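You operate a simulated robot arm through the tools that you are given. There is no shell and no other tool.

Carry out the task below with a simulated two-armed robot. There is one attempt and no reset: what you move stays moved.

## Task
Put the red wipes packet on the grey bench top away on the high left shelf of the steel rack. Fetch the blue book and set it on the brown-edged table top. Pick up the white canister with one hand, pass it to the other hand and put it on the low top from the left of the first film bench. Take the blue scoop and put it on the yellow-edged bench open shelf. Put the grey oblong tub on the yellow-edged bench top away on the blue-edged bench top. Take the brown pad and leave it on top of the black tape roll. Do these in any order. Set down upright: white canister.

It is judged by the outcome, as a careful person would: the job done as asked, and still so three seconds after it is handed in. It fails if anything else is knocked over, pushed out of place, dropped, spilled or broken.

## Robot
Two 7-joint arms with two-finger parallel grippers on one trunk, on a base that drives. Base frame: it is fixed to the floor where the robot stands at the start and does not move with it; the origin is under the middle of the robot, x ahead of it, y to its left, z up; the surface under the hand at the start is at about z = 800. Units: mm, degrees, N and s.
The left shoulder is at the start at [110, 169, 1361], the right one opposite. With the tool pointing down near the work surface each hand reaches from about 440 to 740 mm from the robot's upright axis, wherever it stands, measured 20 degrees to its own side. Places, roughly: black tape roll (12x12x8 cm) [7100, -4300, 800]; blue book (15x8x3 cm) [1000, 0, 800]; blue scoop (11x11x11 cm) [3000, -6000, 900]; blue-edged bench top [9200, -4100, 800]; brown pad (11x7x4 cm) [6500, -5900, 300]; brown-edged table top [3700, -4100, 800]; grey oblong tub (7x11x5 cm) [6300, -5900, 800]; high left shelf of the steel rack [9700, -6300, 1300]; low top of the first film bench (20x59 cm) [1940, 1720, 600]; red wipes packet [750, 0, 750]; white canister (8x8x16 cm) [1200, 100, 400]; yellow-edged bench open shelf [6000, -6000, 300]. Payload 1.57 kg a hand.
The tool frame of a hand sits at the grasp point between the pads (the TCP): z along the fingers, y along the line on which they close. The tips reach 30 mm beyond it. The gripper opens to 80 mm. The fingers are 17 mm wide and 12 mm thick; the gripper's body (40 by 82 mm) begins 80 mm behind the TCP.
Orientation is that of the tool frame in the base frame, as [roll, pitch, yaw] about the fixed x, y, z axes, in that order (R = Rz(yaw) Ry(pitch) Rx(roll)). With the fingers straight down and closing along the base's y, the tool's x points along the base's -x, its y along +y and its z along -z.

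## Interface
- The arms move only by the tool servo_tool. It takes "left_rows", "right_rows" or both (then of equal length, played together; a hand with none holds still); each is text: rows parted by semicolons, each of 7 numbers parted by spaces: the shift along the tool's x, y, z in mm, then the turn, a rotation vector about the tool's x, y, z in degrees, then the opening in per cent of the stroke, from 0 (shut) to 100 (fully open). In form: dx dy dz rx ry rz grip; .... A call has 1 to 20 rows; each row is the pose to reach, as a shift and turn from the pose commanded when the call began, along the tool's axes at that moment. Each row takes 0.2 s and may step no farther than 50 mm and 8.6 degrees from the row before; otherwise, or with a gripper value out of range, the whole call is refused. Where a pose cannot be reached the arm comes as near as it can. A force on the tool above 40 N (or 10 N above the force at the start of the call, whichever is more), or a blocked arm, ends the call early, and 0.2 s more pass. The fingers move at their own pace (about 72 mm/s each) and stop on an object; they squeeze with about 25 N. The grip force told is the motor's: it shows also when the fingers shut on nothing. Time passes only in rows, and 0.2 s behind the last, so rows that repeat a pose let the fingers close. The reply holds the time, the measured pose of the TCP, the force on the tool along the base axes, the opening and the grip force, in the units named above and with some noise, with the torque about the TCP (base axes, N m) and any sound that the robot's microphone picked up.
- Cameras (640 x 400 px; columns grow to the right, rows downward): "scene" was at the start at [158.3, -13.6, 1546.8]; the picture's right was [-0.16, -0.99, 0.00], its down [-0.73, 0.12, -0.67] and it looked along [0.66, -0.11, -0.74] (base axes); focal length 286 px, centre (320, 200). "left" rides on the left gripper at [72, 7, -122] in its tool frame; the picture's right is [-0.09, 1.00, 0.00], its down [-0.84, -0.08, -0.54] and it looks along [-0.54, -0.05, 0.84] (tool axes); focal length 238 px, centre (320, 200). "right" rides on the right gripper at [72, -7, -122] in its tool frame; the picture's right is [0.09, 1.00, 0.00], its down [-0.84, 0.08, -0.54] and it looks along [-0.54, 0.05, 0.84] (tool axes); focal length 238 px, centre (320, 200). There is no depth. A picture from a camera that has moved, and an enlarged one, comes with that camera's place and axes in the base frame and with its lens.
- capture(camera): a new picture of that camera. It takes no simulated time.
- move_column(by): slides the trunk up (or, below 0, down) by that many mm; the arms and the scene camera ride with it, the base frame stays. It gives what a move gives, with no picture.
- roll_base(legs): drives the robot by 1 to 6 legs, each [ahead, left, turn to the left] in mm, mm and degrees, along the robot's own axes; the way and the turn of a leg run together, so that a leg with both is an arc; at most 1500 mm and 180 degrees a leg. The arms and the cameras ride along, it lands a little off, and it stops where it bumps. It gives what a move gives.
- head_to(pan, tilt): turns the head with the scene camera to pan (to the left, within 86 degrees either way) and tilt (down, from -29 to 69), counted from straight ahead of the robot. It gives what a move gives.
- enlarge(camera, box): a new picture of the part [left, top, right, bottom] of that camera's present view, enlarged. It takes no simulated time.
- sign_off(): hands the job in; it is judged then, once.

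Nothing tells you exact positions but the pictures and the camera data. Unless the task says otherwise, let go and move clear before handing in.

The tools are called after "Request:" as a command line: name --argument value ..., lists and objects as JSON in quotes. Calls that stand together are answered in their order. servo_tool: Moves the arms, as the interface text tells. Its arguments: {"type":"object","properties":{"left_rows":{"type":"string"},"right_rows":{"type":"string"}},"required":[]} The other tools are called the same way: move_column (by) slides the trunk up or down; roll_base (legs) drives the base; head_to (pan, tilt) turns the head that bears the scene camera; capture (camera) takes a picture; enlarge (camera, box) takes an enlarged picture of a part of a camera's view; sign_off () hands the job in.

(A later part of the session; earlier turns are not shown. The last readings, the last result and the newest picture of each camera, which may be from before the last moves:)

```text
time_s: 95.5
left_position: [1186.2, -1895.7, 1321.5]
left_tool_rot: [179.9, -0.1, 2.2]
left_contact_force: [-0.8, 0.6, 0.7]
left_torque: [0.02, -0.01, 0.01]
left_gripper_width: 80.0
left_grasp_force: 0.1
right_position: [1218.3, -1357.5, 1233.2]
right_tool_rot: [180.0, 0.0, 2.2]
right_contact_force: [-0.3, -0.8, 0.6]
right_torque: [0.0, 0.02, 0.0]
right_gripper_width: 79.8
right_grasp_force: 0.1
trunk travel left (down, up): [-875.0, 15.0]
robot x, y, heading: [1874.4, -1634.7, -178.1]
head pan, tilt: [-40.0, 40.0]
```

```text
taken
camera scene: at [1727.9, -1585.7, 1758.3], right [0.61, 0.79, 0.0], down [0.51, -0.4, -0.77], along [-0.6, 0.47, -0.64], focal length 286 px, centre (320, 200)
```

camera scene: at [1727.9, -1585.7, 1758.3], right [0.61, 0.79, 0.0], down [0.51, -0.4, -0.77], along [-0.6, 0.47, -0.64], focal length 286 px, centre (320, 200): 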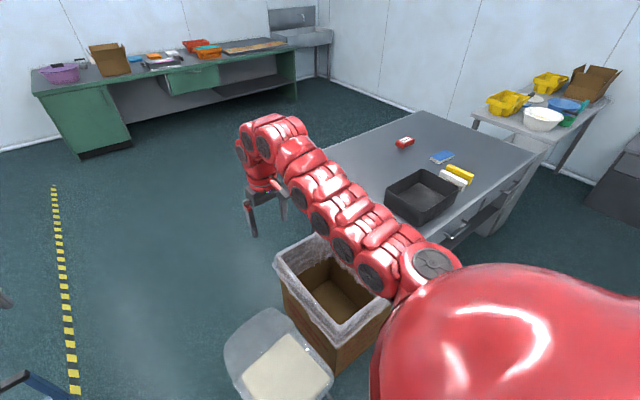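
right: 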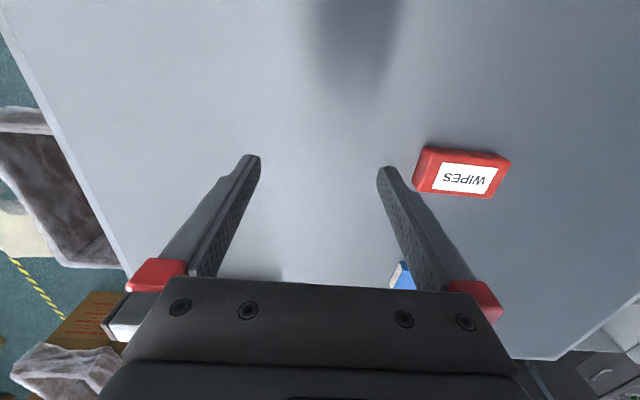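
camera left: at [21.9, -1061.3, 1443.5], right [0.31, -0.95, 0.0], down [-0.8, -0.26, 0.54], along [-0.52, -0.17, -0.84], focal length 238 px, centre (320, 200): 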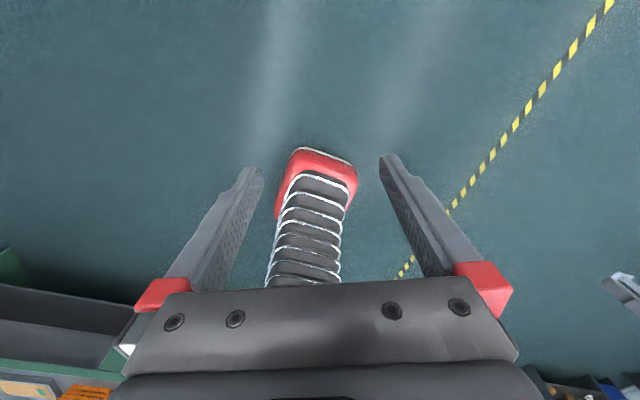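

The bench has a drawer row and an open shelf on this side, and the film bench with the blue roll is at (1940, 1700). I'll keep moving sideways to face the shelf.

Request:
roll_base --legs '[[0, -1000, -2], [-60, -700, 0]]'

Request:
head_to --pan 0 --tilt 60

Request:
capture --camera "scene"

Request:
head_to --pan -80 --tilt 30

Request:
capture --camera "scene"

```text
time_s: 104.1
left_position: [1211.2, -179.7, 1321.7]
left_tool_rot: [179.9, -0.1, 0.4]
left_contact_force: [-0.3, -0.2, 1.1]
left_torque: [-0.02, 0.01, 0.01]
left_gripper_width: 80.3
left_grasp_force: 0.1
right_position: [1261.8, 356.6, 1233.5]
right_tool_rot: [-179.9, 0.0, 0.5]
right_contact_force: [0.2, 0.1, 0.4]
right_torque: [0.01, 0.0, 0.0]
right_gripper_width: 79.7
right_grasp_force: 0.1
trunk travel left (down, up): [-875.0, 15.0]
robot x, y, heading: [1908.0, 63.6, -179.8]
head pan, tilt: [-40.0, 40.0]
```

```text
time_s: 105.1
left_position: [1211.8, -180.5, 1321.9]
left_tool_rot: [-179.9, -0.1, 0.4]
left_contact_force: [0.2, -0.3, -0.2]
left_torque: [-0.01, 0.03, 0.02]
left_gripper_width: 80.1
left_grasp_force: 0.1
right_position: [1260.1, 358.0, 1233.9]
right_tool_rot: [180.0, 0.0, 0.4]
right_contact_force: [0.6, -0.1, 0.1]
right_torque: [-0.01, 0.04, -0.02]
right_gripper_width: 79.7
right_grasp_force: 0.0
trunk travel left (down, up): [-875.0, 15.0]
robot x, y, heading: [1907.0, 61.5, -179.5]
head pan, tilt: [0.0, 60.0]
```

```text
taken
camera scene: at [1760.8, 59.2, 1731.6], right [-0.01, 1.0, 0.0], down [0.87, 0.0, -0.5], along [-0.5, 0.0, -0.87], focal length 286 px, centre (320, 200)
```

scene: 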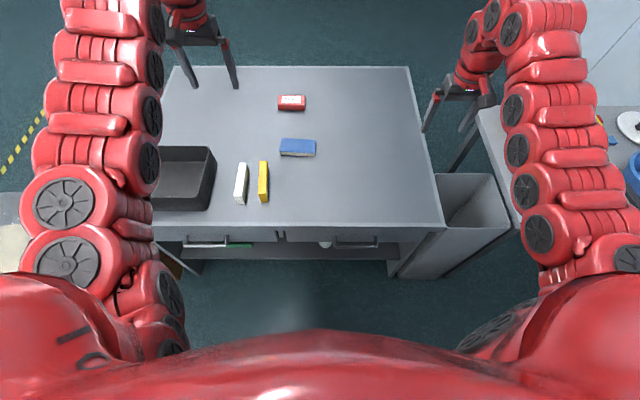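

```text
time_s: 106.7
left_position: [1211.5, -179.9, 1321.3]
left_tool_rot: [179.9, -0.1, 0.5]
left_contact_force: [-0.2, 0.5, 0.2]
left_torque: [0.01, 0.01, 0.03]
left_gripper_width: 80.0
left_grasp_force: 0.0
right_position: [1260.7, 356.0, 1234.4]
right_tool_rot: [179.9, -0.1, 0.4]
right_contact_force: [0.3, -0.2, 0.0]
right_torque: [0.04, -0.01, -0.02]
right_gripper_width: 79.8
right_grasp_force: 0.0
trunk travel left (down, up): [-875.0, 15.0]
robot x, y, heading: [1907.1, 60.5, -179.6]
head pan, tilt: [-80.0, 30.0]
```

```text
taken
camera scene: at [1811.1, 148.9, 1773.7], right [0.98, 0.18, 0.0], down [0.09, -0.49, -0.87], along [-0.16, 0.85, -0.5], focal length 286 px, centre (320, 200)
```

scene: 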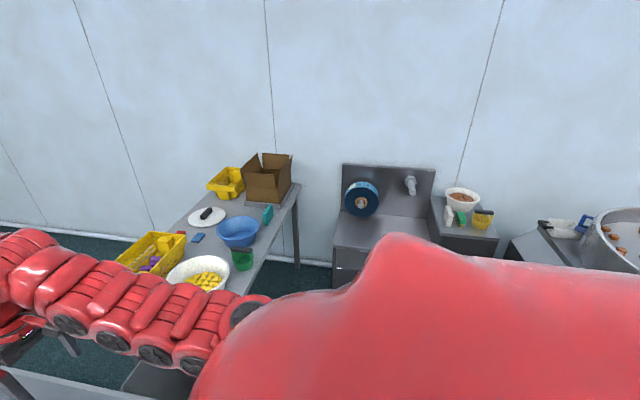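

The bench top's far edge works out at x ≈ 1333 (z ≈ 800), and a white round canister top shows on the shelf near (1275, 82). I'll shift slightly, pull both hands back clear of the bench, and then lower the trunk.

Request:
roll_base --legs '[[0, 160, 0]]'

Request:
servo_tool --left_rows "45 0 0 0 0 0 100;90 0 0 0 0 0 100;135 0 0 0 0 0 100;180 0 0 0 0 0 100;225 0 0 0 0 0 100;250 0 0 0 0 0 100" --right_rows "40 0 0 0 0 0 100;80 0 0 0 0 0 100;120 0 0 0 0 0 100;160 0 0 0 0 0 100;190 0 0 0 0 0 100;200 0 0 0 0 0 100"

Request:
head_to --pan 0 --tilt 50

Request:
capture --camera "scene"

```text
time_s: 108.1
left_position: [1212.8, -334.6, 1321.6]
left_tool_rot: [179.8, -0.1, 0.2]
left_contact_force: [0.3, 0.0, 0.4]
left_torque: [-0.02, 0.0, 0.01]
left_gripper_width: 80.1
left_grasp_force: 0.0
right_position: [1262.6, 199.7, 1233.6]
right_tool_rot: [179.8, 0.0, 0.3]
right_contact_force: [0.0, 0.7, 0.0]
right_torque: [-0.01, -0.04, 0.01]
right_gripper_width: 80.0
right_grasp_force: 0.1
trunk travel left (down, up): [-875.0, 15.0]
robot x, y, heading: [1911.0, -103.3, -179.6]
head pan, tilt: [-80.0, 30.0]
```

```text
time_s: 109.5
left_position: [1300.3, -384.3, 1295.4]
left_tool_rot: [-179.9, 0.0, 0.3]
left_contact_force: [0.2, -0.4, -0.3]
left_torque: [0.02, 0.0, -0.04]
left_gripper_width: 80.1
left_grasp_force: 0.0
left hand out of reach, approached as far as the arm can: row 1, 2, 3, 4, 5, 6
right_position: [1281.2, 196.9, 1233.6]
right_tool_rot: [-180.0, 0.0, 0.3]
right_contact_force: [-0.5, -0.7, 0.3]
right_torque: [0.02, 0.02, 0.0]
right_gripper_width: 80.1
right_grasp_force: 0.0
right hand out of reach, approached as far as the arm can: row 1, 2, 3, 4, 5, 6
trunk travel left (down, up): [-875.0, 15.0]
robot x, y, heading: [1911.1, -98.7, -179.5]
head pan, tilt: [-80.0, 30.0]
```

```text
time_s: 111.0
left_position: [1299.6, -382.7, 1295.5]
left_tool_rot: [180.0, 0.0, 0.3]
left_contact_force: [-0.6, 0.4, -0.4]
left_torque: [0.0, -0.03, -0.01]
left_gripper_width: 80.2
left_grasp_force: 0.0
right_position: [1281.0, 197.4, 1234.2]
right_tool_rot: [180.0, 0.1, 0.2]
right_contact_force: [0.0, 0.1, 0.1]
right_torque: [0.02, -0.02, 0.0]
right_gripper_width: 80.0
right_grasp_force: 0.1
trunk travel left (down, up): [-875.0, 15.0]
robot x, y, heading: [1908.0, -100.0, -179.7]
head pan, tilt: [0.0, 50.0]
```

```text
taken
camera scene: at [1751.5, -100.8, 1744.2], right [0.0, 1.0, 0.0], down [0.77, 0.0, -0.64], along [-0.64, 0.0, -0.77], focal length 286 px, centre (320, 200)
```

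scene: 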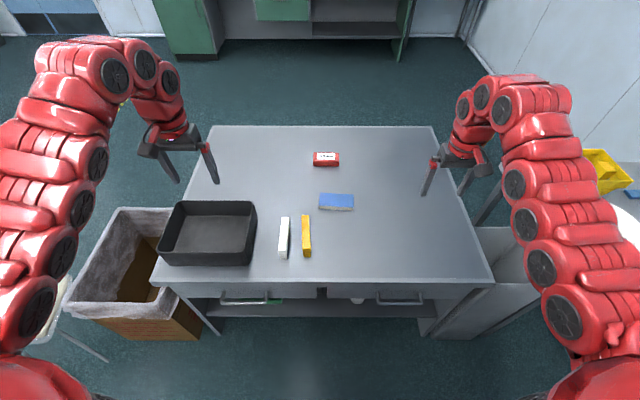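

The hands can't pull in at that height. I'll lower them relative to the trunk first, staying above everything on the bench, and then retract.

Request:
servo_tool --left_rows "0 0 48 0 0 0 100;0 0 96 0 0 0 100;0 0 144 0 0 0 100;0 0 192 0 0 0 100;10 0 240 0 0 0 100;40 0 270 0 0 0 100;80 0 285 0 0 0 100;120 0 290 0 0 0 100;150 0 290 0 0 0 100" --right_rows "0 0 45 0 0 0 100;0 0 90 0 0 0 100;0 0 135 0 0 0 100;0 0 180 0 0 0 100;15 0 220 0 0 0 100;55 0 230 0 0 0 100;95 0 230 0 0 0 100;135 0 230 0 0 0 100;170 0 230 0 0 0 100"

Request:
capture --camera "scene"

```text
time_s: 113.0
left_position: [1454.1, -378.5, 1003.6]
left_tool_rot: [-179.9, -0.2, 0.5]
left_contact_force: [1.2, 0.2, -0.4]
left_torque: [0.03, 0.05, 0.02]
left_gripper_width: 80.0
left_grasp_force: 0.1
left hand out of reach, approached as far as the arm can: row 1, 2, 3, 4
right_position: [1451.0, 191.7, 1006.2]
right_tool_rot: [-179.9, 0.1, 0.2]
right_contact_force: [0.3, -0.4, 0.3]
right_torque: [0.05, -0.01, 0.0]
right_gripper_width: 79.9
right_grasp_force: 0.1
right hand out of reach, approached as far as the arm can: row 1
trunk travel left (down, up): [-875.0, 15.0]
robot x, y, heading: [1908.2, -99.1, -180.0]
head pan, tilt: [0.0, 50.0]
```

```text
taken
camera scene: at [1754.9, -102.2, 1744.5], right [-0.01, 1.0, 0.0], down [0.76, 0.0, -0.64], along [-0.64, 0.0, -0.76], focal length 286 px, centre (320, 200)
```

scene: 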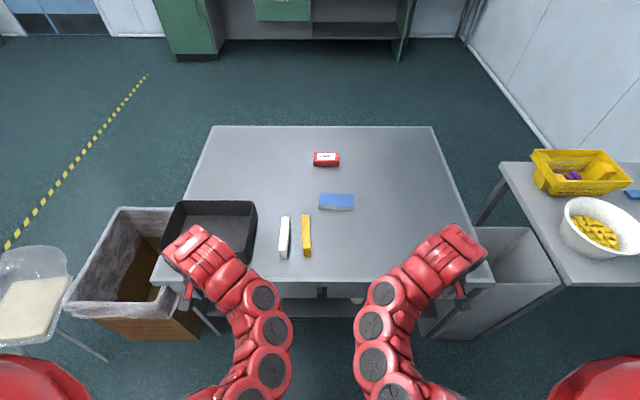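

Both hands are retracted to x ≈ 1450. I'll back off 80 mm for clearance and lower the trunk in stages to look at the shelf.

Request:
roll_base --legs '[[-80, 0, 0]]'

Request:
move_column --by -400

Request:
capture --camera "scene"

Request:
capture --camera "right"

```text
time_s: 114.1
left_position: [1527.7, -377.2, 1002.9]
left_tool_rot: [-180.0, -0.2, 0.3]
left_contact_force: [-0.1, -0.2, -0.2]
left_torque: [-0.01, 0.0, -0.02]
left_gripper_width: 80.4
left_grasp_force: 0.1
right_position: [1526.4, 193.7, 1005.8]
right_tool_rot: [-180.0, 0.0, 0.3]
right_contact_force: [0.5, 0.7, -0.3]
right_torque: [-0.02, 0.0, -0.04]
right_gripper_width: 79.7
right_grasp_force: 0.2
trunk travel left (down, up): [-875.0, 15.0]
robot x, y, heading: [1988.4, -98.9, -179.9]
head pan, tilt: [0.0, 50.0]
```

```text
time_s: 117.9
left_position: [1529.6, -376.8, 602.9]
left_tool_rot: [180.0, -0.1, 0.3]
left_contact_force: [0.3, 0.0, 0.2]
left_torque: [0.01, 0.04, -0.02]
left_gripper_width: 79.7
left_grasp_force: 0.1
right_position: [1527.4, 193.3, 607.0]
right_tool_rot: [180.0, 0.1, 0.3]
right_contact_force: [0.8, -0.3, -0.6]
right_torque: [0.01, -0.05, 0.01]
right_gripper_width: 80.0
right_grasp_force: 0.0
trunk travel left (down, up): [-475.0, 415.0]
robot x, y, heading: [1985.6, -99.6, -179.6]
head pan, tilt: [0.0, 50.0]
```

```text
taken
camera scene: at [1830.6, -100.4, 1344.2], right [0.0, 1.0, 0.0], down [0.77, 0.0, -0.64], along [-0.64, 0.0, -0.77], focal length 286 px, centre (320, 200)
```

scene: 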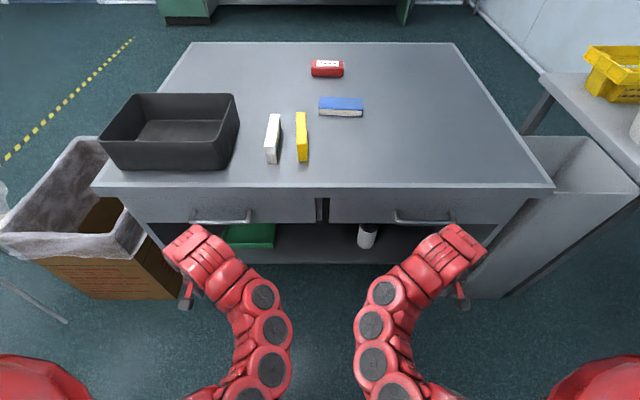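

```text
taken
camera right: at [1599.8, 198.9, 727.8], right [0.1, -1.0, 0.0], down [-0.84, -0.08, 0.54], along [-0.54, -0.05, -0.84], focal length 238 px, centre (320, 200)
```

right: 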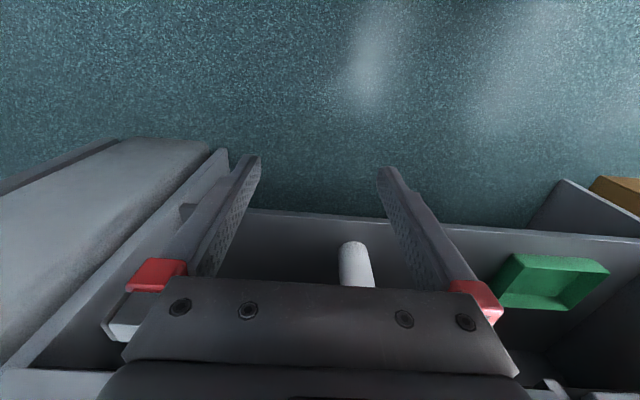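

The canister is visible on the shelf beside a green tray. I'll lower the trunk further and look straight at it.

Request:
move_column --by -250

Request:
head_to --pan 0 --tilt 45

Request:
capture --camera "scene"

Request:
capture --camera "right"

```text
time_s: 120.5
left_position: [1529.3, -377.2, 353.8]
left_tool_rot: [-180.0, 0.0, 0.3]
left_contact_force: [0.2, 0.0, 0.1]
left_torque: [0.01, 0.04, 0.02]
left_gripper_width: 79.9
left_grasp_force: 0.0
right_position: [1527.3, 192.9, 355.4]
right_tool_rot: [-180.0, 0.0, 0.3]
right_contact_force: [0.2, 0.5, 0.1]
right_torque: [-0.01, 0.03, 0.02]
right_gripper_width: 79.8
right_grasp_force: 0.0
trunk travel left (down, up): [-225.0, 665.0]
robot x, y, heading: [1986.7, -99.5, -179.6]
head pan, tilt: [0.0, 50.0]
```

```text
time_s: 121.2
left_position: [1529.2, -377.8, 353.8]
left_tool_rot: [-180.0, -0.1, 0.3]
left_contact_force: [0.2, 0.2, 0.0]
left_torque: [-0.01, -0.03, 0.0]
left_gripper_width: 80.0
left_grasp_force: 0.0
right_position: [1528.2, 194.4, 355.1]
right_tool_rot: [179.9, 0.1, 0.2]
right_contact_force: [-0.6, 1.0, -0.3]
right_torque: [-0.01, 0.01, -0.04]
right_gripper_width: 79.9
right_grasp_force: 0.0
trunk travel left (down, up): [-225.0, 665.0]
robot x, y, heading: [1988.0, -97.1, -179.7]
head pan, tilt: [0.0, 45.0]
```

```text
taken
camera scene: at [1826.2, -100.4, 1101.1], right [0.0, 1.0, 0.0], down [0.71, 0.0, -0.71], along [-0.71, 0.0, -0.71], focal length 286 px, centre (320, 200)
```

scene: 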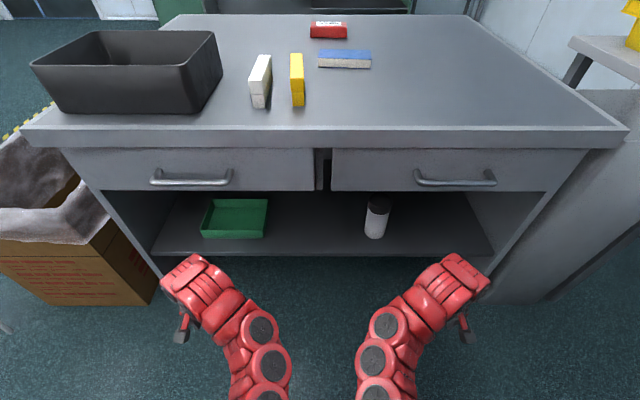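

```text
taken
camera right: at [1599.8, 198.9, 477.8], right [0.1, -1.0, 0.0], down [-0.84, -0.08, 0.54], along [-0.54, -0.05, -0.84], focal length 238 px, centre (320, 200)
```

right: 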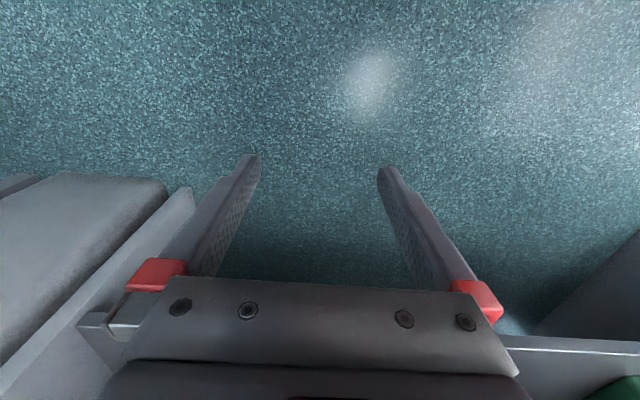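

Request:
enlarge --camera "scene" --box '[300, 140, 500, 265]'

```text
3.20 times, centred on (400, 202) of scene
camera zoom: at [1826.2, -100.4, 1101.1], right [0.0, 1.0, 0.0], down [0.71, 0.0, -0.71], along [-0.71, 0.0, -0.71], focal length 916 px, centre (64, 192)
```

zoom: 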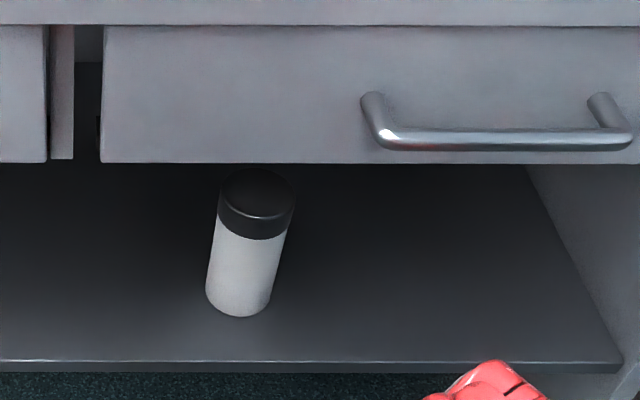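

The canister is a white cylinder about 70 mm across with a black lid, at about (1210, 86), standing on the shelf at z ≈ 335–490. I'll tilt the right hand forward to 20° below horizontal and line it up in front of the canister.

Request:
servo_tool --right_rows "-10 10 -2 0 -7 0 100;-20 21 -4 0 -14 0 100;-30 32 -6 0 -21 0 100;-40 43 -8 0 -28 0 100;-52 54 -10 0 -35 0 100;-64 64 -12 0 -42 0 100;-76 75 -15 0 -49 0 100;-88 86 -18 0 -56 0 100;-98 96 -20 0 -63 0 100;-108 107 -22 0 -70 0 100"

Request:
capture --camera "scene"

Request:
capture --camera "right"

```text
time_s: 123.3
left_position: [1529.3, -377.6, 352.7]
left_tool_rot: [-179.9, -0.1, 0.2]
left_contact_force: [0.3, -0.5, -0.4]
left_torque: [-0.02, 0.03, 0.03]
left_gripper_width: 80.2
left_grasp_force: 0.0
right_position: [1420.6, 84.7, 378.3]
right_tool_rot: [-179.9, 70.3, 0.3]
right_contact_force: [-0.1, 0.0, 0.0]
right_torque: [-0.03, 0.0, -0.02]
right_gripper_width: 80.1
right_grasp_force: 0.0
trunk travel left (down, up): [-225.0, 665.0]
robot x, y, heading: [1988.0, -99.8, -179.7]
head pan, tilt: [0.0, 45.0]
```

```text
taken
camera scene: at [1826.2, -100.4, 1101.1], right [0.0, 1.0, 0.0], down [0.71, 0.0, -0.71], along [-0.71, 0.0, -0.71], focal length 286 px, centre (320, 200)
```

scene: 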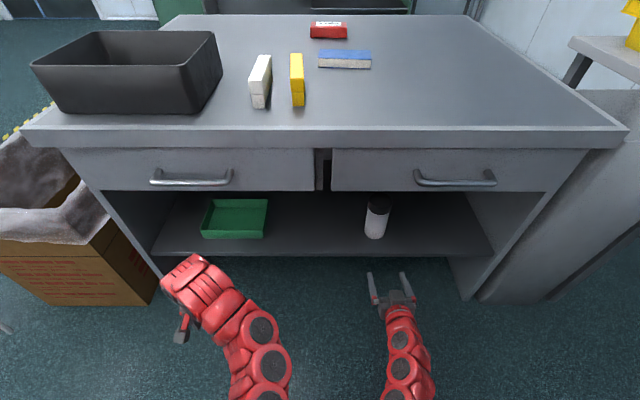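

```text
taken
camera right: at [1560.4, 91.5, 352.7], right [0.03, -1.0, -0.09], down [0.23, -0.08, 0.97], along [-0.97, -0.05, 0.22], focal length 238 px, centre (320, 200)
```

right: 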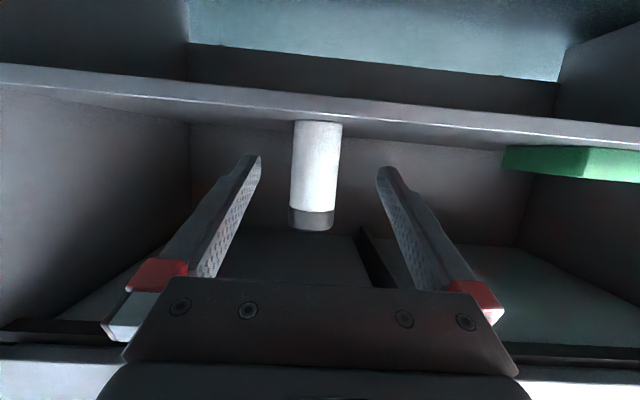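

The right camera agrees with the scene view: the canister is centred near (1198, 83) with its base at z ≈ 322. I'll advance until the fingertips are just short of it and check alignment.

Request:
servo_tool --right_rows "-13 0 41 0 0 0 100;-26 1 82 0 0 0 100;-37 1 120 0 0 0 100"

Request:
enlarge --camera "right" --box '[200, 60, 440, 280]'

Request:
enlarge --camera "scene" --box '[300, 140, 500, 300]'

```text
time_s: 124.2
left_position: [1530.3, -377.3, 353.3]
left_tool_rot: [-180.0, -0.2, 0.4]
left_contact_force: [0.2, -0.1, -0.6]
left_torque: [0.0, 0.0, 0.01]
left_gripper_width: 80.1
left_grasp_force: 0.1
right_position: [1293.4, 84.4, 369.4]
right_tool_rot: [-179.8, 70.1, 0.4]
right_contact_force: [0.0, -0.1, -0.6]
right_torque: [-0.05, 0.01, -0.04]
right_gripper_width: 79.9
right_grasp_force: 0.0
trunk travel left (down, up): [-225.0, 665.0]
robot x, y, heading: [1987.0, -96.8, -179.7]
head pan, tilt: [0.0, 45.0]
```

```text
1.82 times, centred on (320, 170) of right
camera zoom: at [1432.3, 91.0, 344.0], right [0.04, -1.0, -0.09], down [0.23, -0.08, 0.97], along [-0.97, -0.05, 0.22], focal length 433 px, centre (320, 254)
```

zoom: 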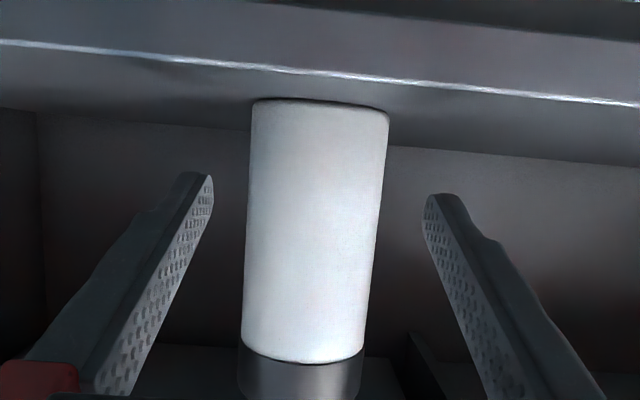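

```text
2.50 times, centred on (400, 220) of scene
camera zoom: at [1826.1, -100.4, 1101.1], right [0.0, 1.0, 0.0], down [0.71, 0.0, -0.71], along [-0.71, 0.0, -0.71], focal length 716 px, centre (120, 150)
```

zoom: 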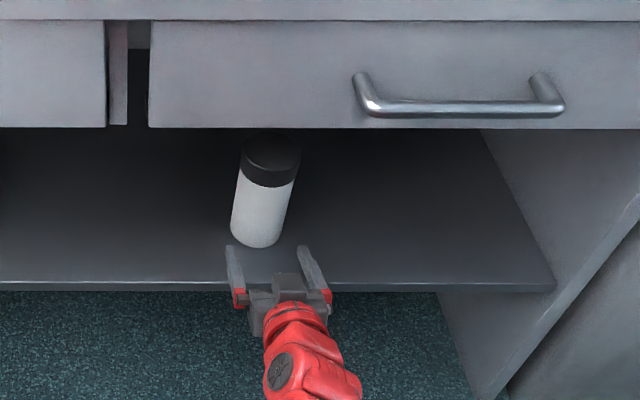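

The fingers are centred on the canister (y ≈ 84). I'll slide the open fingers around it and close.

Request:
servo_tool --right_rows "-10 0 30 0 0 0 100;-20 0 60 0 0 0 100;-30 0 90 0 0 0 100;-30 0 90 0 0 0 100"

Request:
enlarge --camera "scene" --box '[300, 140, 500, 300]'

Request:
capture --camera "right"

```text
time_s: 125.2
left_position: [1529.2, -377.5, 353.9]
left_tool_rot: [180.0, -0.1, 0.3]
left_contact_force: [-0.4, -0.3, 1.0]
left_torque: [0.0, 0.01, 0.03]
left_gripper_width: 79.9
left_grasp_force: 0.2
right_position: [1198.8, 83.4, 368.7]
right_tool_rot: [180.0, 70.0, 0.3]
right_contact_force: [-0.1, 0.7, -0.1]
right_torque: [0.03, 0.0, 0.0]
right_gripper_width: 79.9
right_grasp_force: 0.0
trunk travel left (down, up): [-225.0, 665.0]
robot x, y, heading: [1982.9, -99.6, -179.7]
head pan, tilt: [0.0, 45.0]
```

```text
2.50 times, centred on (400, 220) of scene
camera zoom: at [1826.1, -100.4, 1101.1], right [0.0, 1.0, 0.0], down [0.71, 0.0, -0.71], along [-0.71, 0.0, -0.71], focal length 716 px, centre (120, 150)
```

zoom: 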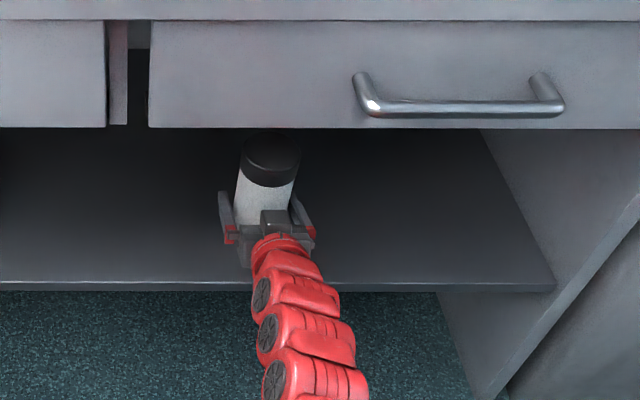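

```text
taken
camera right: at [1338.0, 90.3, 342.3], right [0.04, -1.0, -0.09], down [0.22, -0.08, 0.97], along [-0.97, -0.05, 0.22], focal length 238 px, centre (320, 200)
```

right: 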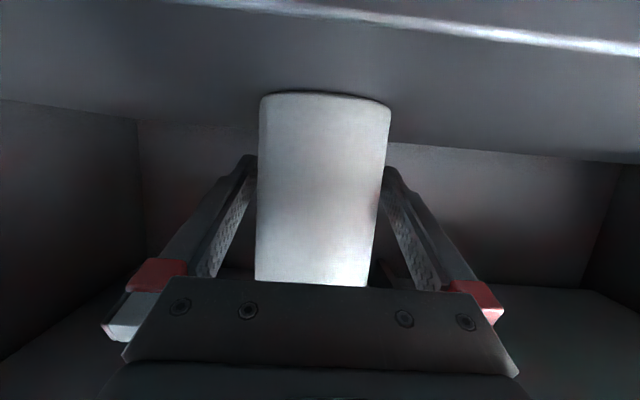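

The fingers straddle the canister, so I'll close the right gripper.

Request:
servo_tool --right_rows "0 0 0 0 0 0 60;0 0 0 0 0 0 0;0 0 0 0 0 0 0;0 0 0 0 0 0 0"

Request:
enlarge --camera "scene" --box '[300, 140, 500, 300]'

```text
time_s: 126.2
left_position: [1529.0, -375.6, 353.5]
left_tool_rot: [-180.0, -0.1, 0.3]
left_contact_force: [-0.2, 0.1, 0.2]
left_torque: [0.01, -0.01, 0.0]
left_gripper_width: 79.8
left_grasp_force: 0.0
right_position: [1199.0, 83.8, 368.7]
right_tool_rot: [-180.0, 70.0, 0.3]
right_contact_force: [-0.7, 0.5, -0.4]
right_torque: [-0.06, 0.03, -0.01]
right_gripper_width: 71.7
right_grasp_force: 25.6
trunk travel left (down, up): [-225.0, 665.0]
robot x, y, heading: [1988.8, -97.5, -179.6]
head pan, tilt: [0.0, 45.0]
```

```text
2.50 times, centred on (400, 220) of scene
camera zoom: at [1826.2, -100.3, 1101.1], right [0.0, 1.0, 0.0], down [0.71, 0.0, -0.71], along [-0.71, 0.0, -0.71], focal length 716 px, centre (120, 150)
```

zoom: 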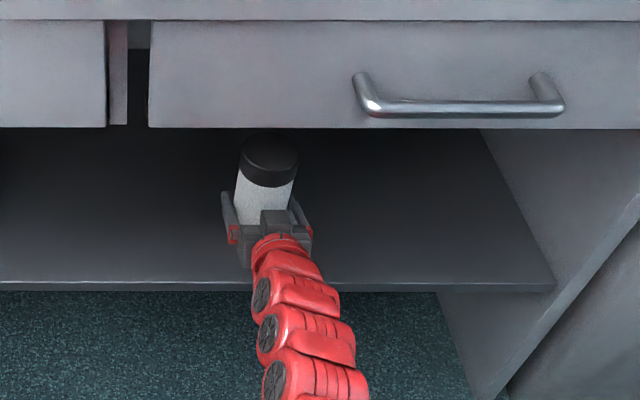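

The grip is firm at 71.7 mm. I'll lift the canister 25 mm and draw it straight out of the shelf.

Request:
servo_tool --right_rows "-12 0 -4 0 0 0 0;-24 0 -9 0 0 0 0;-24 0 -9 0 0 0 0;-10 0 -47 0 0 0 0;4 0 -85 0 0 0 0;18 0 -123 0 0 0 0;32 0 -161 0 0 0 0;46 0 -199 0 0 0 0;60 0 -237 0 0 0 0;68 0 -260 0 0 0 0"

Request:
capture --camera "scene"

```text
time_s: 128.3
left_position: [1528.8, -377.3, 353.0]
left_tool_rot: [-180.0, -0.1, 0.3]
left_contact_force: [0.2, 0.5, 0.8]
left_torque: [-0.01, -0.05, -0.02]
left_gripper_width: 80.1
left_grasp_force: 0.1
right_position: [1468.2, 85.8, 394.9]
right_tool_rot: [180.0, 70.0, 0.3]
right_contact_force: [0.5, -0.1, -3.0]
right_torque: [0.02, 0.02, -0.03]
right_gripper_width: 71.4
right_grasp_force: 24.8
trunk travel left (down, up): [-225.0, 665.0]
robot x, y, heading: [1986.3, -101.8, -179.9]
head pan, tilt: [0.0, 45.0]
```

```text
taken
camera scene: at [1826.2, -100.3, 1101.1], right [0.0, 1.0, 0.0], down [0.71, 0.0, -0.71], along [-0.71, 0.0, -0.71], focal length 286 px, centre (320, 200)
```

scene: 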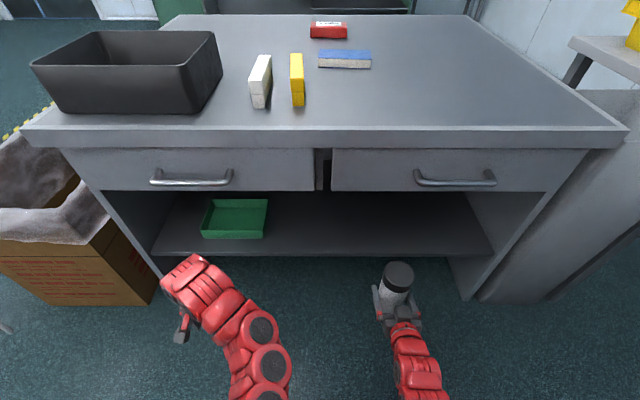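

The canister is out at (1468, 86). I'll bring it to the robot's centre line and lift the left hand above it, ready to take it from the top.

Request:
servo_tool --left_rows "0 0 -45 0 0 0 100;0 0 -90 0 0 0 100;0 0 -135 0 0 0 100;0 0 -180 0 0 0 100;0 0 -225 0 0 0 100;0 0 -270 0 0 0 100" --right_rows "1 35 -3 0 0 0 0;2 70 -6 0 0 0 0;3 105 -9 0 0 0 0;4 140 -12 0 0 0 0;5 175 -15 0 0 0 0;5 195 -15 0 0 0 0"

Request:
capture --camera "scene"

Request:
capture --camera "left"

```text
time_s: 129.8
left_position: [1612.8, -376.3, 591.6]
left_tool_rot: [171.2, 0.8, -3.7]
left_contact_force: [0.5, 0.3, 0.2]
left_torque: [-0.01, 0.07, 0.0]
left_gripper_width: 79.8
left_grasp_force: 0.2
left hand out of reach, approached as far as the arm can: row 2, 3, 4, 5, 6
right_position: [1484.2, -109.3, 395.2]
right_tool_rot: [179.5, 70.1, -0.2]
right_contact_force: [0.6, 0.4, -2.0]
right_torque: [-0.03, -0.01, 0.0]
right_gripper_width: 71.6
right_grasp_force: 24.7
trunk travel left (down, up): [-225.0, 665.0]
robot x, y, heading: [1991.0, -99.5, -179.9]
head pan, tilt: [0.0, 45.0]
```

```text
taken
camera scene: at [1827.0, -100.2, 1101.5], right [0.0, 1.0, 0.0], down [0.71, 0.0, -0.71], along [-0.71, 0.0, -0.71], focal length 286 px, centre (320, 200)
```

scene: 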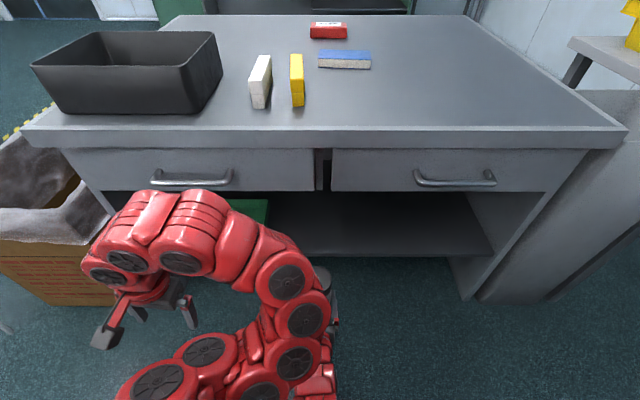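

```text
taken
camera left: at [1686.7, -368.6, 711.7], right [-0.15, -0.98, 0.16], down [-0.82, 0.21, 0.53], along [-0.55, -0.05, -0.83], focal length 238 px, centre (320, 200)
```

left: 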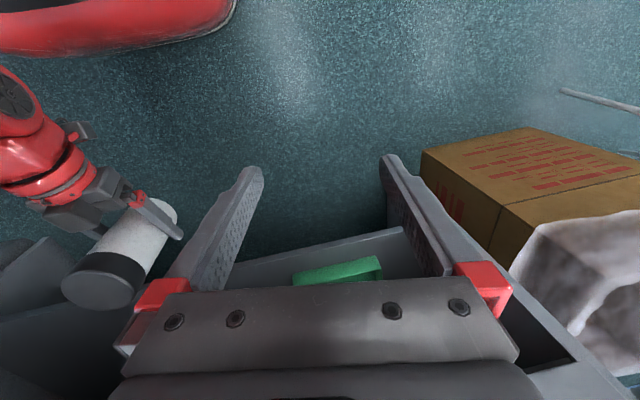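

The left arm can't fold that high so close in, and its elbow is crowding the right hand. I'll lower it back first, then turn to face +y, where there is free space ahead for the hand-over.

Request:
servo_tool --left_rows "0 0 40 0 0 0 100;0 0 80 0 0 0 100;0 0 120 0 0 0 100;0 0 160 0 0 0 100;0 0 200 0 0 0 100;0 0 220 0 0 0 100" --right_rows "0 -20 0 0 0 0 0;0 -40 0 0 0 0 0;0 -60 0 0 0 0 0;0 -80 0 0 0 0 0;0 -90 0 0 0 0 0;0 -90 0 0 0 0 0"

Request:
capture --camera "scene"

```text
time_s: 131.2
left_position: [1611.2, -405.5, 372.5]
left_tool_rot: [171.1, 0.5, -3.5]
left_contact_force: [-0.1, 0.1, -0.2]
left_torque: [-0.01, -0.01, -0.05]
left_gripper_width: 80.2
left_grasp_force: 0.1
left hand out of reach, approached as far as the arm can: row 1, 2, 3, 4, 5
right_position: [1484.3, -21.2, 392.6]
right_tool_rot: [-179.9, 69.9, 0.2]
right_contact_force: [0.1, 0.2, -2.8]
right_torque: [0.0, 0.0, 0.01]
right_gripper_width: 71.2
right_grasp_force: 25.2
trunk travel left (down, up): [-225.0, 665.0]
robot x, y, heading: [1990.6, -101.0, -179.7]
head pan, tilt: [0.0, 45.0]
```

```text
taken
camera scene: at [1826.2, -100.4, 1101.1], right [-0.01, 1.0, 0.0], down [0.71, 0.0, -0.71], along [-0.71, 0.0, -0.71], focal length 286 px, centre (320, 200)
```

scene: 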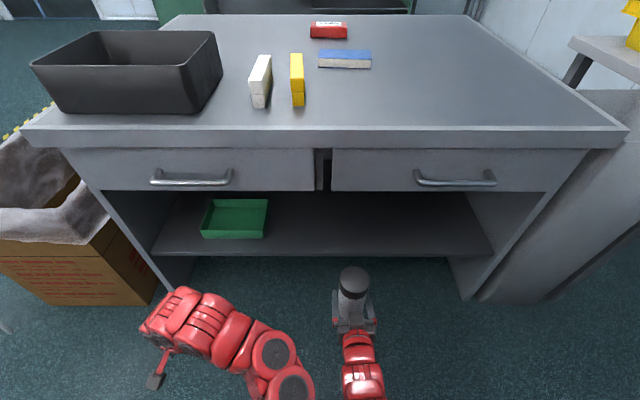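

The arms are compact again. I'll turn right 90° to face +y along the aisle and look at the film bench.

Request:
roll_base --legs '[[0, 0, -90]]'

Request:
head_to --pan 0 --tilt 25

Request:
capture --camera "scene"

```text
time_s: 135.3
left_position: [1675.8, 275.3, 372.7]
left_tool_rot: [171.1, 0.6, -93.1]
left_contact_force: [-0.1, 0.2, -0.2]
left_torque: [0.05, 0.0, 0.01]
left_gripper_width: 80.1
left_grasp_force: 0.0
right_position: [2061.1, 405.3, 393.1]
right_tool_rot: [-179.9, 70.1, -89.2]
right_contact_force: [-0.1, 0.2, -3.0]
right_torque: [0.0, 0.0, 0.01]
right_gripper_width: 71.1
right_grasp_force: 24.7
trunk travel left (down, up): [-225.0, 665.0]
robot x, y, heading: [1986.9, -96.2, 90.7]
head pan, tilt: [0.0, 45.0]
```

```text
time_s: 136.2
left_position: [1677.6, 276.0, 372.8]
left_tool_rot: [171.1, 0.6, -93.0]
left_contact_force: [0.6, 0.8, -0.7]
left_torque: [0.03, 0.01, -0.01]
left_gripper_width: 80.1
left_grasp_force: 0.1
right_position: [2060.5, 405.7, 392.8]
right_tool_rot: [-179.9, 70.0, -89.1]
right_contact_force: [0.0, -0.3, -2.5]
right_torque: [0.01, 0.0, 0.0]
right_gripper_width: 71.7
right_grasp_force: 24.6
trunk travel left (down, up): [-225.0, 665.0]
robot x, y, heading: [1990.0, -98.2, 90.8]
head pan, tilt: [0.0, 25.0]
```

```text
taken
camera scene: at [1985.3, 72.8, 1131.6], right [1.0, 0.01, 0.0], down [0.01, -0.42, -0.91], along [-0.01, 0.91, -0.42], focal length 286 px, centre (320, 200)
```

scene: 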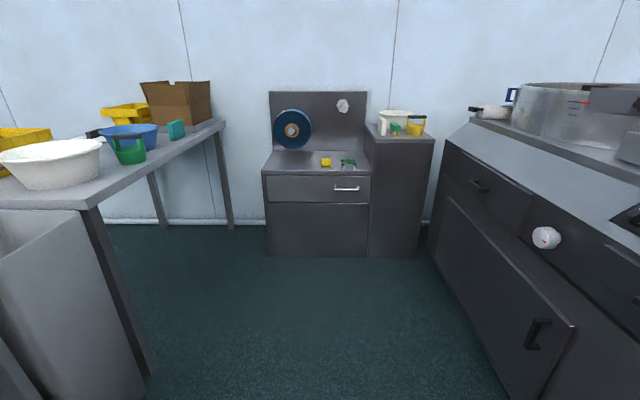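

Facing +y: the film bench is ahead, with small yellow and green items on the right half of its low top. There is free space here, so I'll extend the canister forward and bring the left hand forward and up, beside and above it.

Request:
servo_tool --right_rows "-10 26 28 0 0 0 0;-20 52 56 0 0 0 0;-30 78 84 0 0 0 0;-40 104 112 0 0 0 0;-50 130 138 0 0 0 0;-50 130 138 0 0 0 0;-50 130 138 0 0 0 0;-50 130 138 0 0 0 0;-50 130 138 0 0 0 0;-50 130 138 0 0 0 0;-50 130 138 0 0 0 0" --left_rows "-38 0 0 1.5 0 -0.6 100;-76 0 0 3 0 -1.2 100;-114 0 0 4.5 0 -1.8 100;-152 0 0 6 0 -2.4 100;-190 0 0 7.5 0 -3 100;-230 0 0 8.9 0 -3.7 100;-230 6 -38 8.9 0 -3.7 100;-230 12 -76 8.9 0 -3.7 100;-230 18 -114 8.9 0 -3.7 100;-230 24 -152 8.9 0 -3.7 100;-230 30 -188 8.9 0 -3.7 100"

Request:
head_to --pan 0 --tilt 45

Request:
capture --camera "scene"

Request:
capture --camera "left"

```text
time_s: 138.6
left_position: [1680.3, 526.9, 488.7]
left_tool_rot: [-179.9, 0.9, -89.3]
left_contact_force: [0.5, 0.0, 0.0]
left_torque: [0.03, 0.0, 0.03]
left_gripper_width: 80.1
left_grasp_force: 0.0
left hand out of reach, approached as far as the arm can: row 8, 9, 10, 11
right_position: [1928.9, 548.7, 394.2]
right_tool_rot: [-180.0, 69.9, -89.1]
right_contact_force: [-0.4, 0.3, -2.5]
right_torque: [0.02, 0.02, 0.0]
right_gripper_width: 71.2
right_grasp_force: 24.4
trunk travel left (down, up): [-225.0, 665.0]
robot x, y, heading: [1986.0, -101.0, 91.0]
head pan, tilt: [0.0, 25.0]
```

```text
time_s: 139.4
left_position: [1680.5, 527.4, 490.2]
left_tool_rot: [-180.0, 0.9, -89.3]
left_contact_force: [-0.7, -0.1, -0.3]
left_torque: [0.0, 0.0, 0.02]
left_gripper_width: 80.0
left_grasp_force: 0.0
right_position: [1929.0, 549.7, 394.1]
right_tool_rot: [-179.9, 70.0, -89.1]
right_contact_force: [0.1, 0.7, -3.2]
right_torque: [-0.01, 0.02, 0.03]
right_gripper_width: 71.6
right_grasp_force: 24.8
trunk travel left (down, up): [-225.0, 665.0]
robot x, y, heading: [1988.1, -102.5, 91.0]
head pan, tilt: [0.0, 45.0]
```

```text
taken
camera scene: at [1985.3, 62.2, 1101.1], right [1.0, 0.01, 0.0], down [0.01, -0.71, -0.71], along [-0.01, 0.71, -0.71], focal length 286 px, centre (320, 200)
```

scene: 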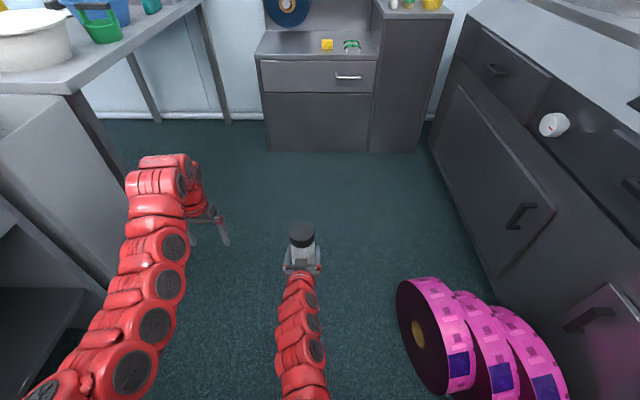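

```text
taken
camera left: at [1675.0, 453.6, 610.1], right [-1.0, 0.08, 0.0], down [0.07, 0.83, 0.56], along [0.04, 0.55, -0.83], focal length 238 px, centre (320, 200)
```

left: 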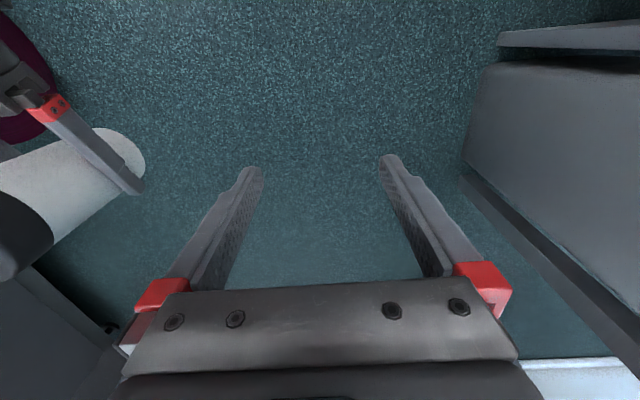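

The left hand tops out near z = 490 here, so I'll lower the canister about 80 mm and bring the left hand in above it.

Request:
servo_tool --right_rows "22 0 18 0 0 0 0;44 0 37 0 0 0 0;65 0 55 0 0 0 0;65 0 55 0 0 0 0"

Request:
servo_tool --left_rows "-12 -40 0 0 0 0 100;-24 -80 0 0 0 0 100;-36 -120 0 0 0 0 100;-48 -150 0 0 0 0 100"

Request:
capture --camera "scene"

Request:
capture --camera "left"

```text
time_s: 140.4
left_position: [1680.0, 527.5, 489.4]
left_tool_rot: [180.0, 0.8, -89.4]
left_contact_force: [-0.2, -0.5, 0.3]
left_torque: [0.01, 0.03, 0.04]
left_gripper_width: 79.6
left_grasp_force: 0.1
right_position: [1929.4, 579.0, 314.3]
right_tool_rot: [-180.0, 70.1, -89.2]
right_contact_force: [0.0, -0.7, -3.6]
right_torque: [0.03, -0.01, 0.0]
right_gripper_width: 71.3
right_grasp_force: 25.5
trunk travel left (down, up): [-225.0, 665.0]
robot x, y, heading: [1986.9, -101.1, 90.8]
head pan, tilt: [0.0, 45.0]
```

```text
time_s: 141.4
left_position: [1831.4, 577.6, 488.1]
left_tool_rot: [179.9, 1.0, -89.4]
left_contact_force: [0.0, 0.0, -0.4]
left_torque: [0.05, -0.01, 0.0]
left_gripper_width: 80.2
left_grasp_force: 0.1
right_position: [1929.9, 579.8, 313.5]
right_tool_rot: [-179.9, 70.1, -89.2]
right_contact_force: [0.2, -0.1, -2.4]
right_torque: [-0.02, -0.01, 0.02]
right_gripper_width: 71.5
right_grasp_force: 25.2
trunk travel left (down, up): [-225.0, 665.0]
robot x, y, heading: [1984.4, -98.8, 90.8]
head pan, tilt: [0.0, 45.0]
```

```text
taken
camera scene: at [1985.2, 62.2, 1101.0], right [1.0, 0.01, 0.0], down [0.01, -0.71, -0.71], along [-0.01, 0.71, -0.71], focal length 286 px, centre (320, 200)
```

scene: 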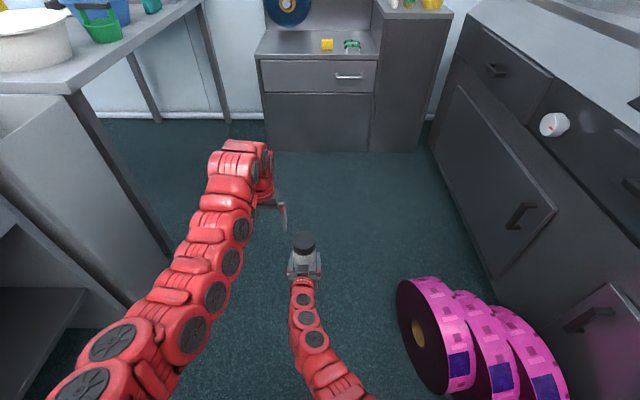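

```text
taken
camera left: at [1825.2, 504.1, 609.0], right [-1.0, 0.08, 0.0], down [0.07, 0.83, 0.56], along [0.04, 0.56, -0.83], focal length 238 px, centre (320, 200)
```

left: 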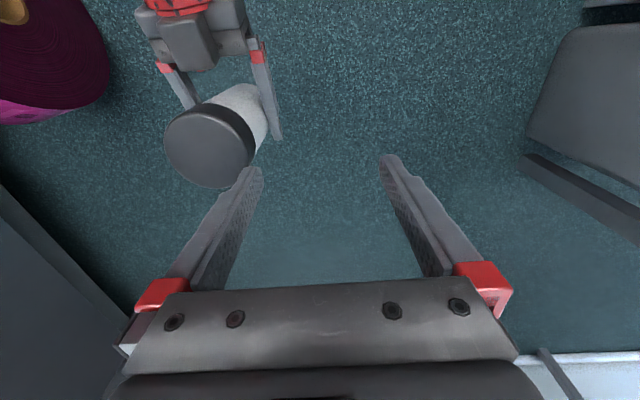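

Request:
enlarge --camera "left" --box '[120, 40, 360, 200]'

Request:
enlarge --camera "scene" --box '[220, 130, 400, 310]'

```text
2.50 times, centred on (240, 120) of left
camera zoom: at [1825.2, 504.1, 609.0], right [-1.0, 0.08, 0.0], down [0.07, 0.83, 0.56], along [0.04, 0.56, -0.83], focal length 596 px, centre (520, 400)
```

zoom: 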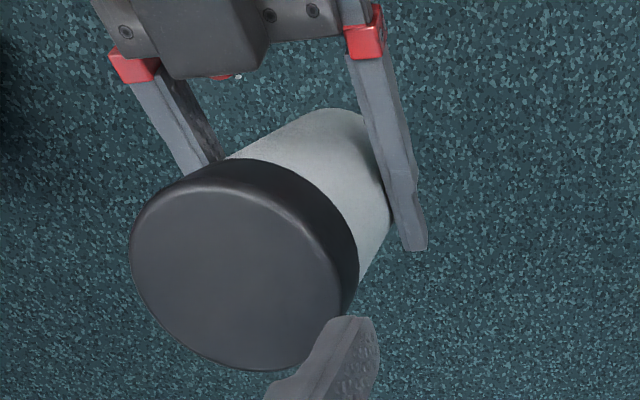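

```text
2.22 times, centred on (310, 220) of scene
camera zoom: at [1985.2, 62.2, 1101.0], right [1.0, 0.01, 0.0], down [0.01, -0.71, -0.71], along [-0.01, 0.71, -0.71], focal length 636 px, centre (342, 156)
```

zoom: 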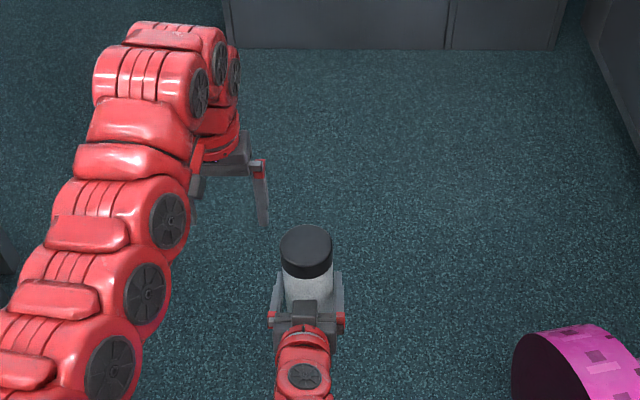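

The lid's centre works out at about (1927, 573) with its top at z ≈ 420. I'll move the left hand directly over it and check before going down.

Request:
servo_tool --left_rows "2 -48 0 0 0 0 100;5 -96 0 0 0 0 100;5 -96 0 0 0 0 100"

Request:
capture --camera "left"

Request:
enlarge --camera "scene" --box '[220, 130, 400, 310]'

```text
time_s: 142.2
left_position: [1927.7, 575.3, 486.9]
left_tool_rot: [180.0, 0.9, -89.3]
left_contact_force: [0.6, 0.4, -0.3]
left_torque: [-0.03, 0.05, 0.01]
left_gripper_width: 80.0
left_grasp_force: 0.1
right_position: [1930.1, 579.4, 314.4]
right_tool_rot: [-180.0, 70.0, -89.1]
right_contact_force: [0.1, 0.3, -2.5]
right_torque: [0.02, -0.02, -0.05]
right_gripper_width: 71.5
right_grasp_force: 24.8
trunk travel left (down, up): [-225.0, 665.0]
robot x, y, heading: [1992.1, -100.5, 90.8]
head pan, tilt: [0.0, 45.0]
```

```text
taken
camera left: at [1922.8, 500.9, 607.0], right [-1.0, 0.08, 0.0], down [0.07, 0.83, 0.56], along [0.04, 0.55, -0.83], focal length 238 px, centre (320, 200)
```

left: 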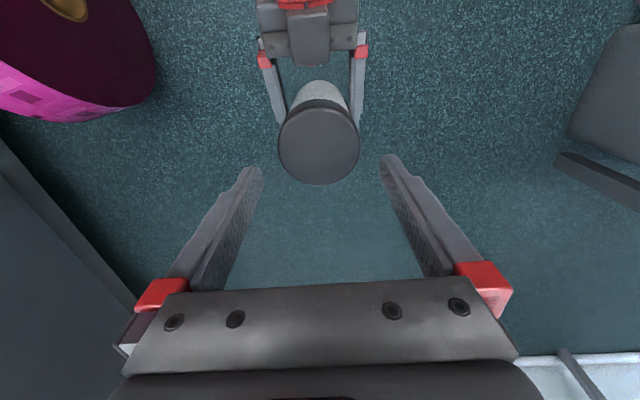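

```text
2.22 times, centred on (310, 220) of scene
camera zoom: at [1985.5, 62.2, 1101.0], right [1.0, 0.01, 0.0], down [0.01, -0.71, -0.71], along [-0.01, 0.71, -0.71], focal length 636 px, centre (342, 156)
```

zoom: 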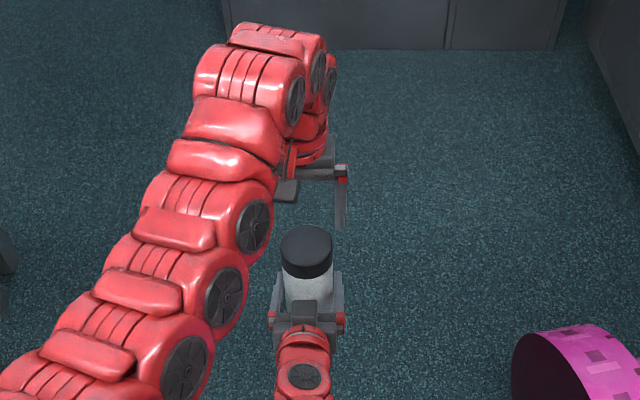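

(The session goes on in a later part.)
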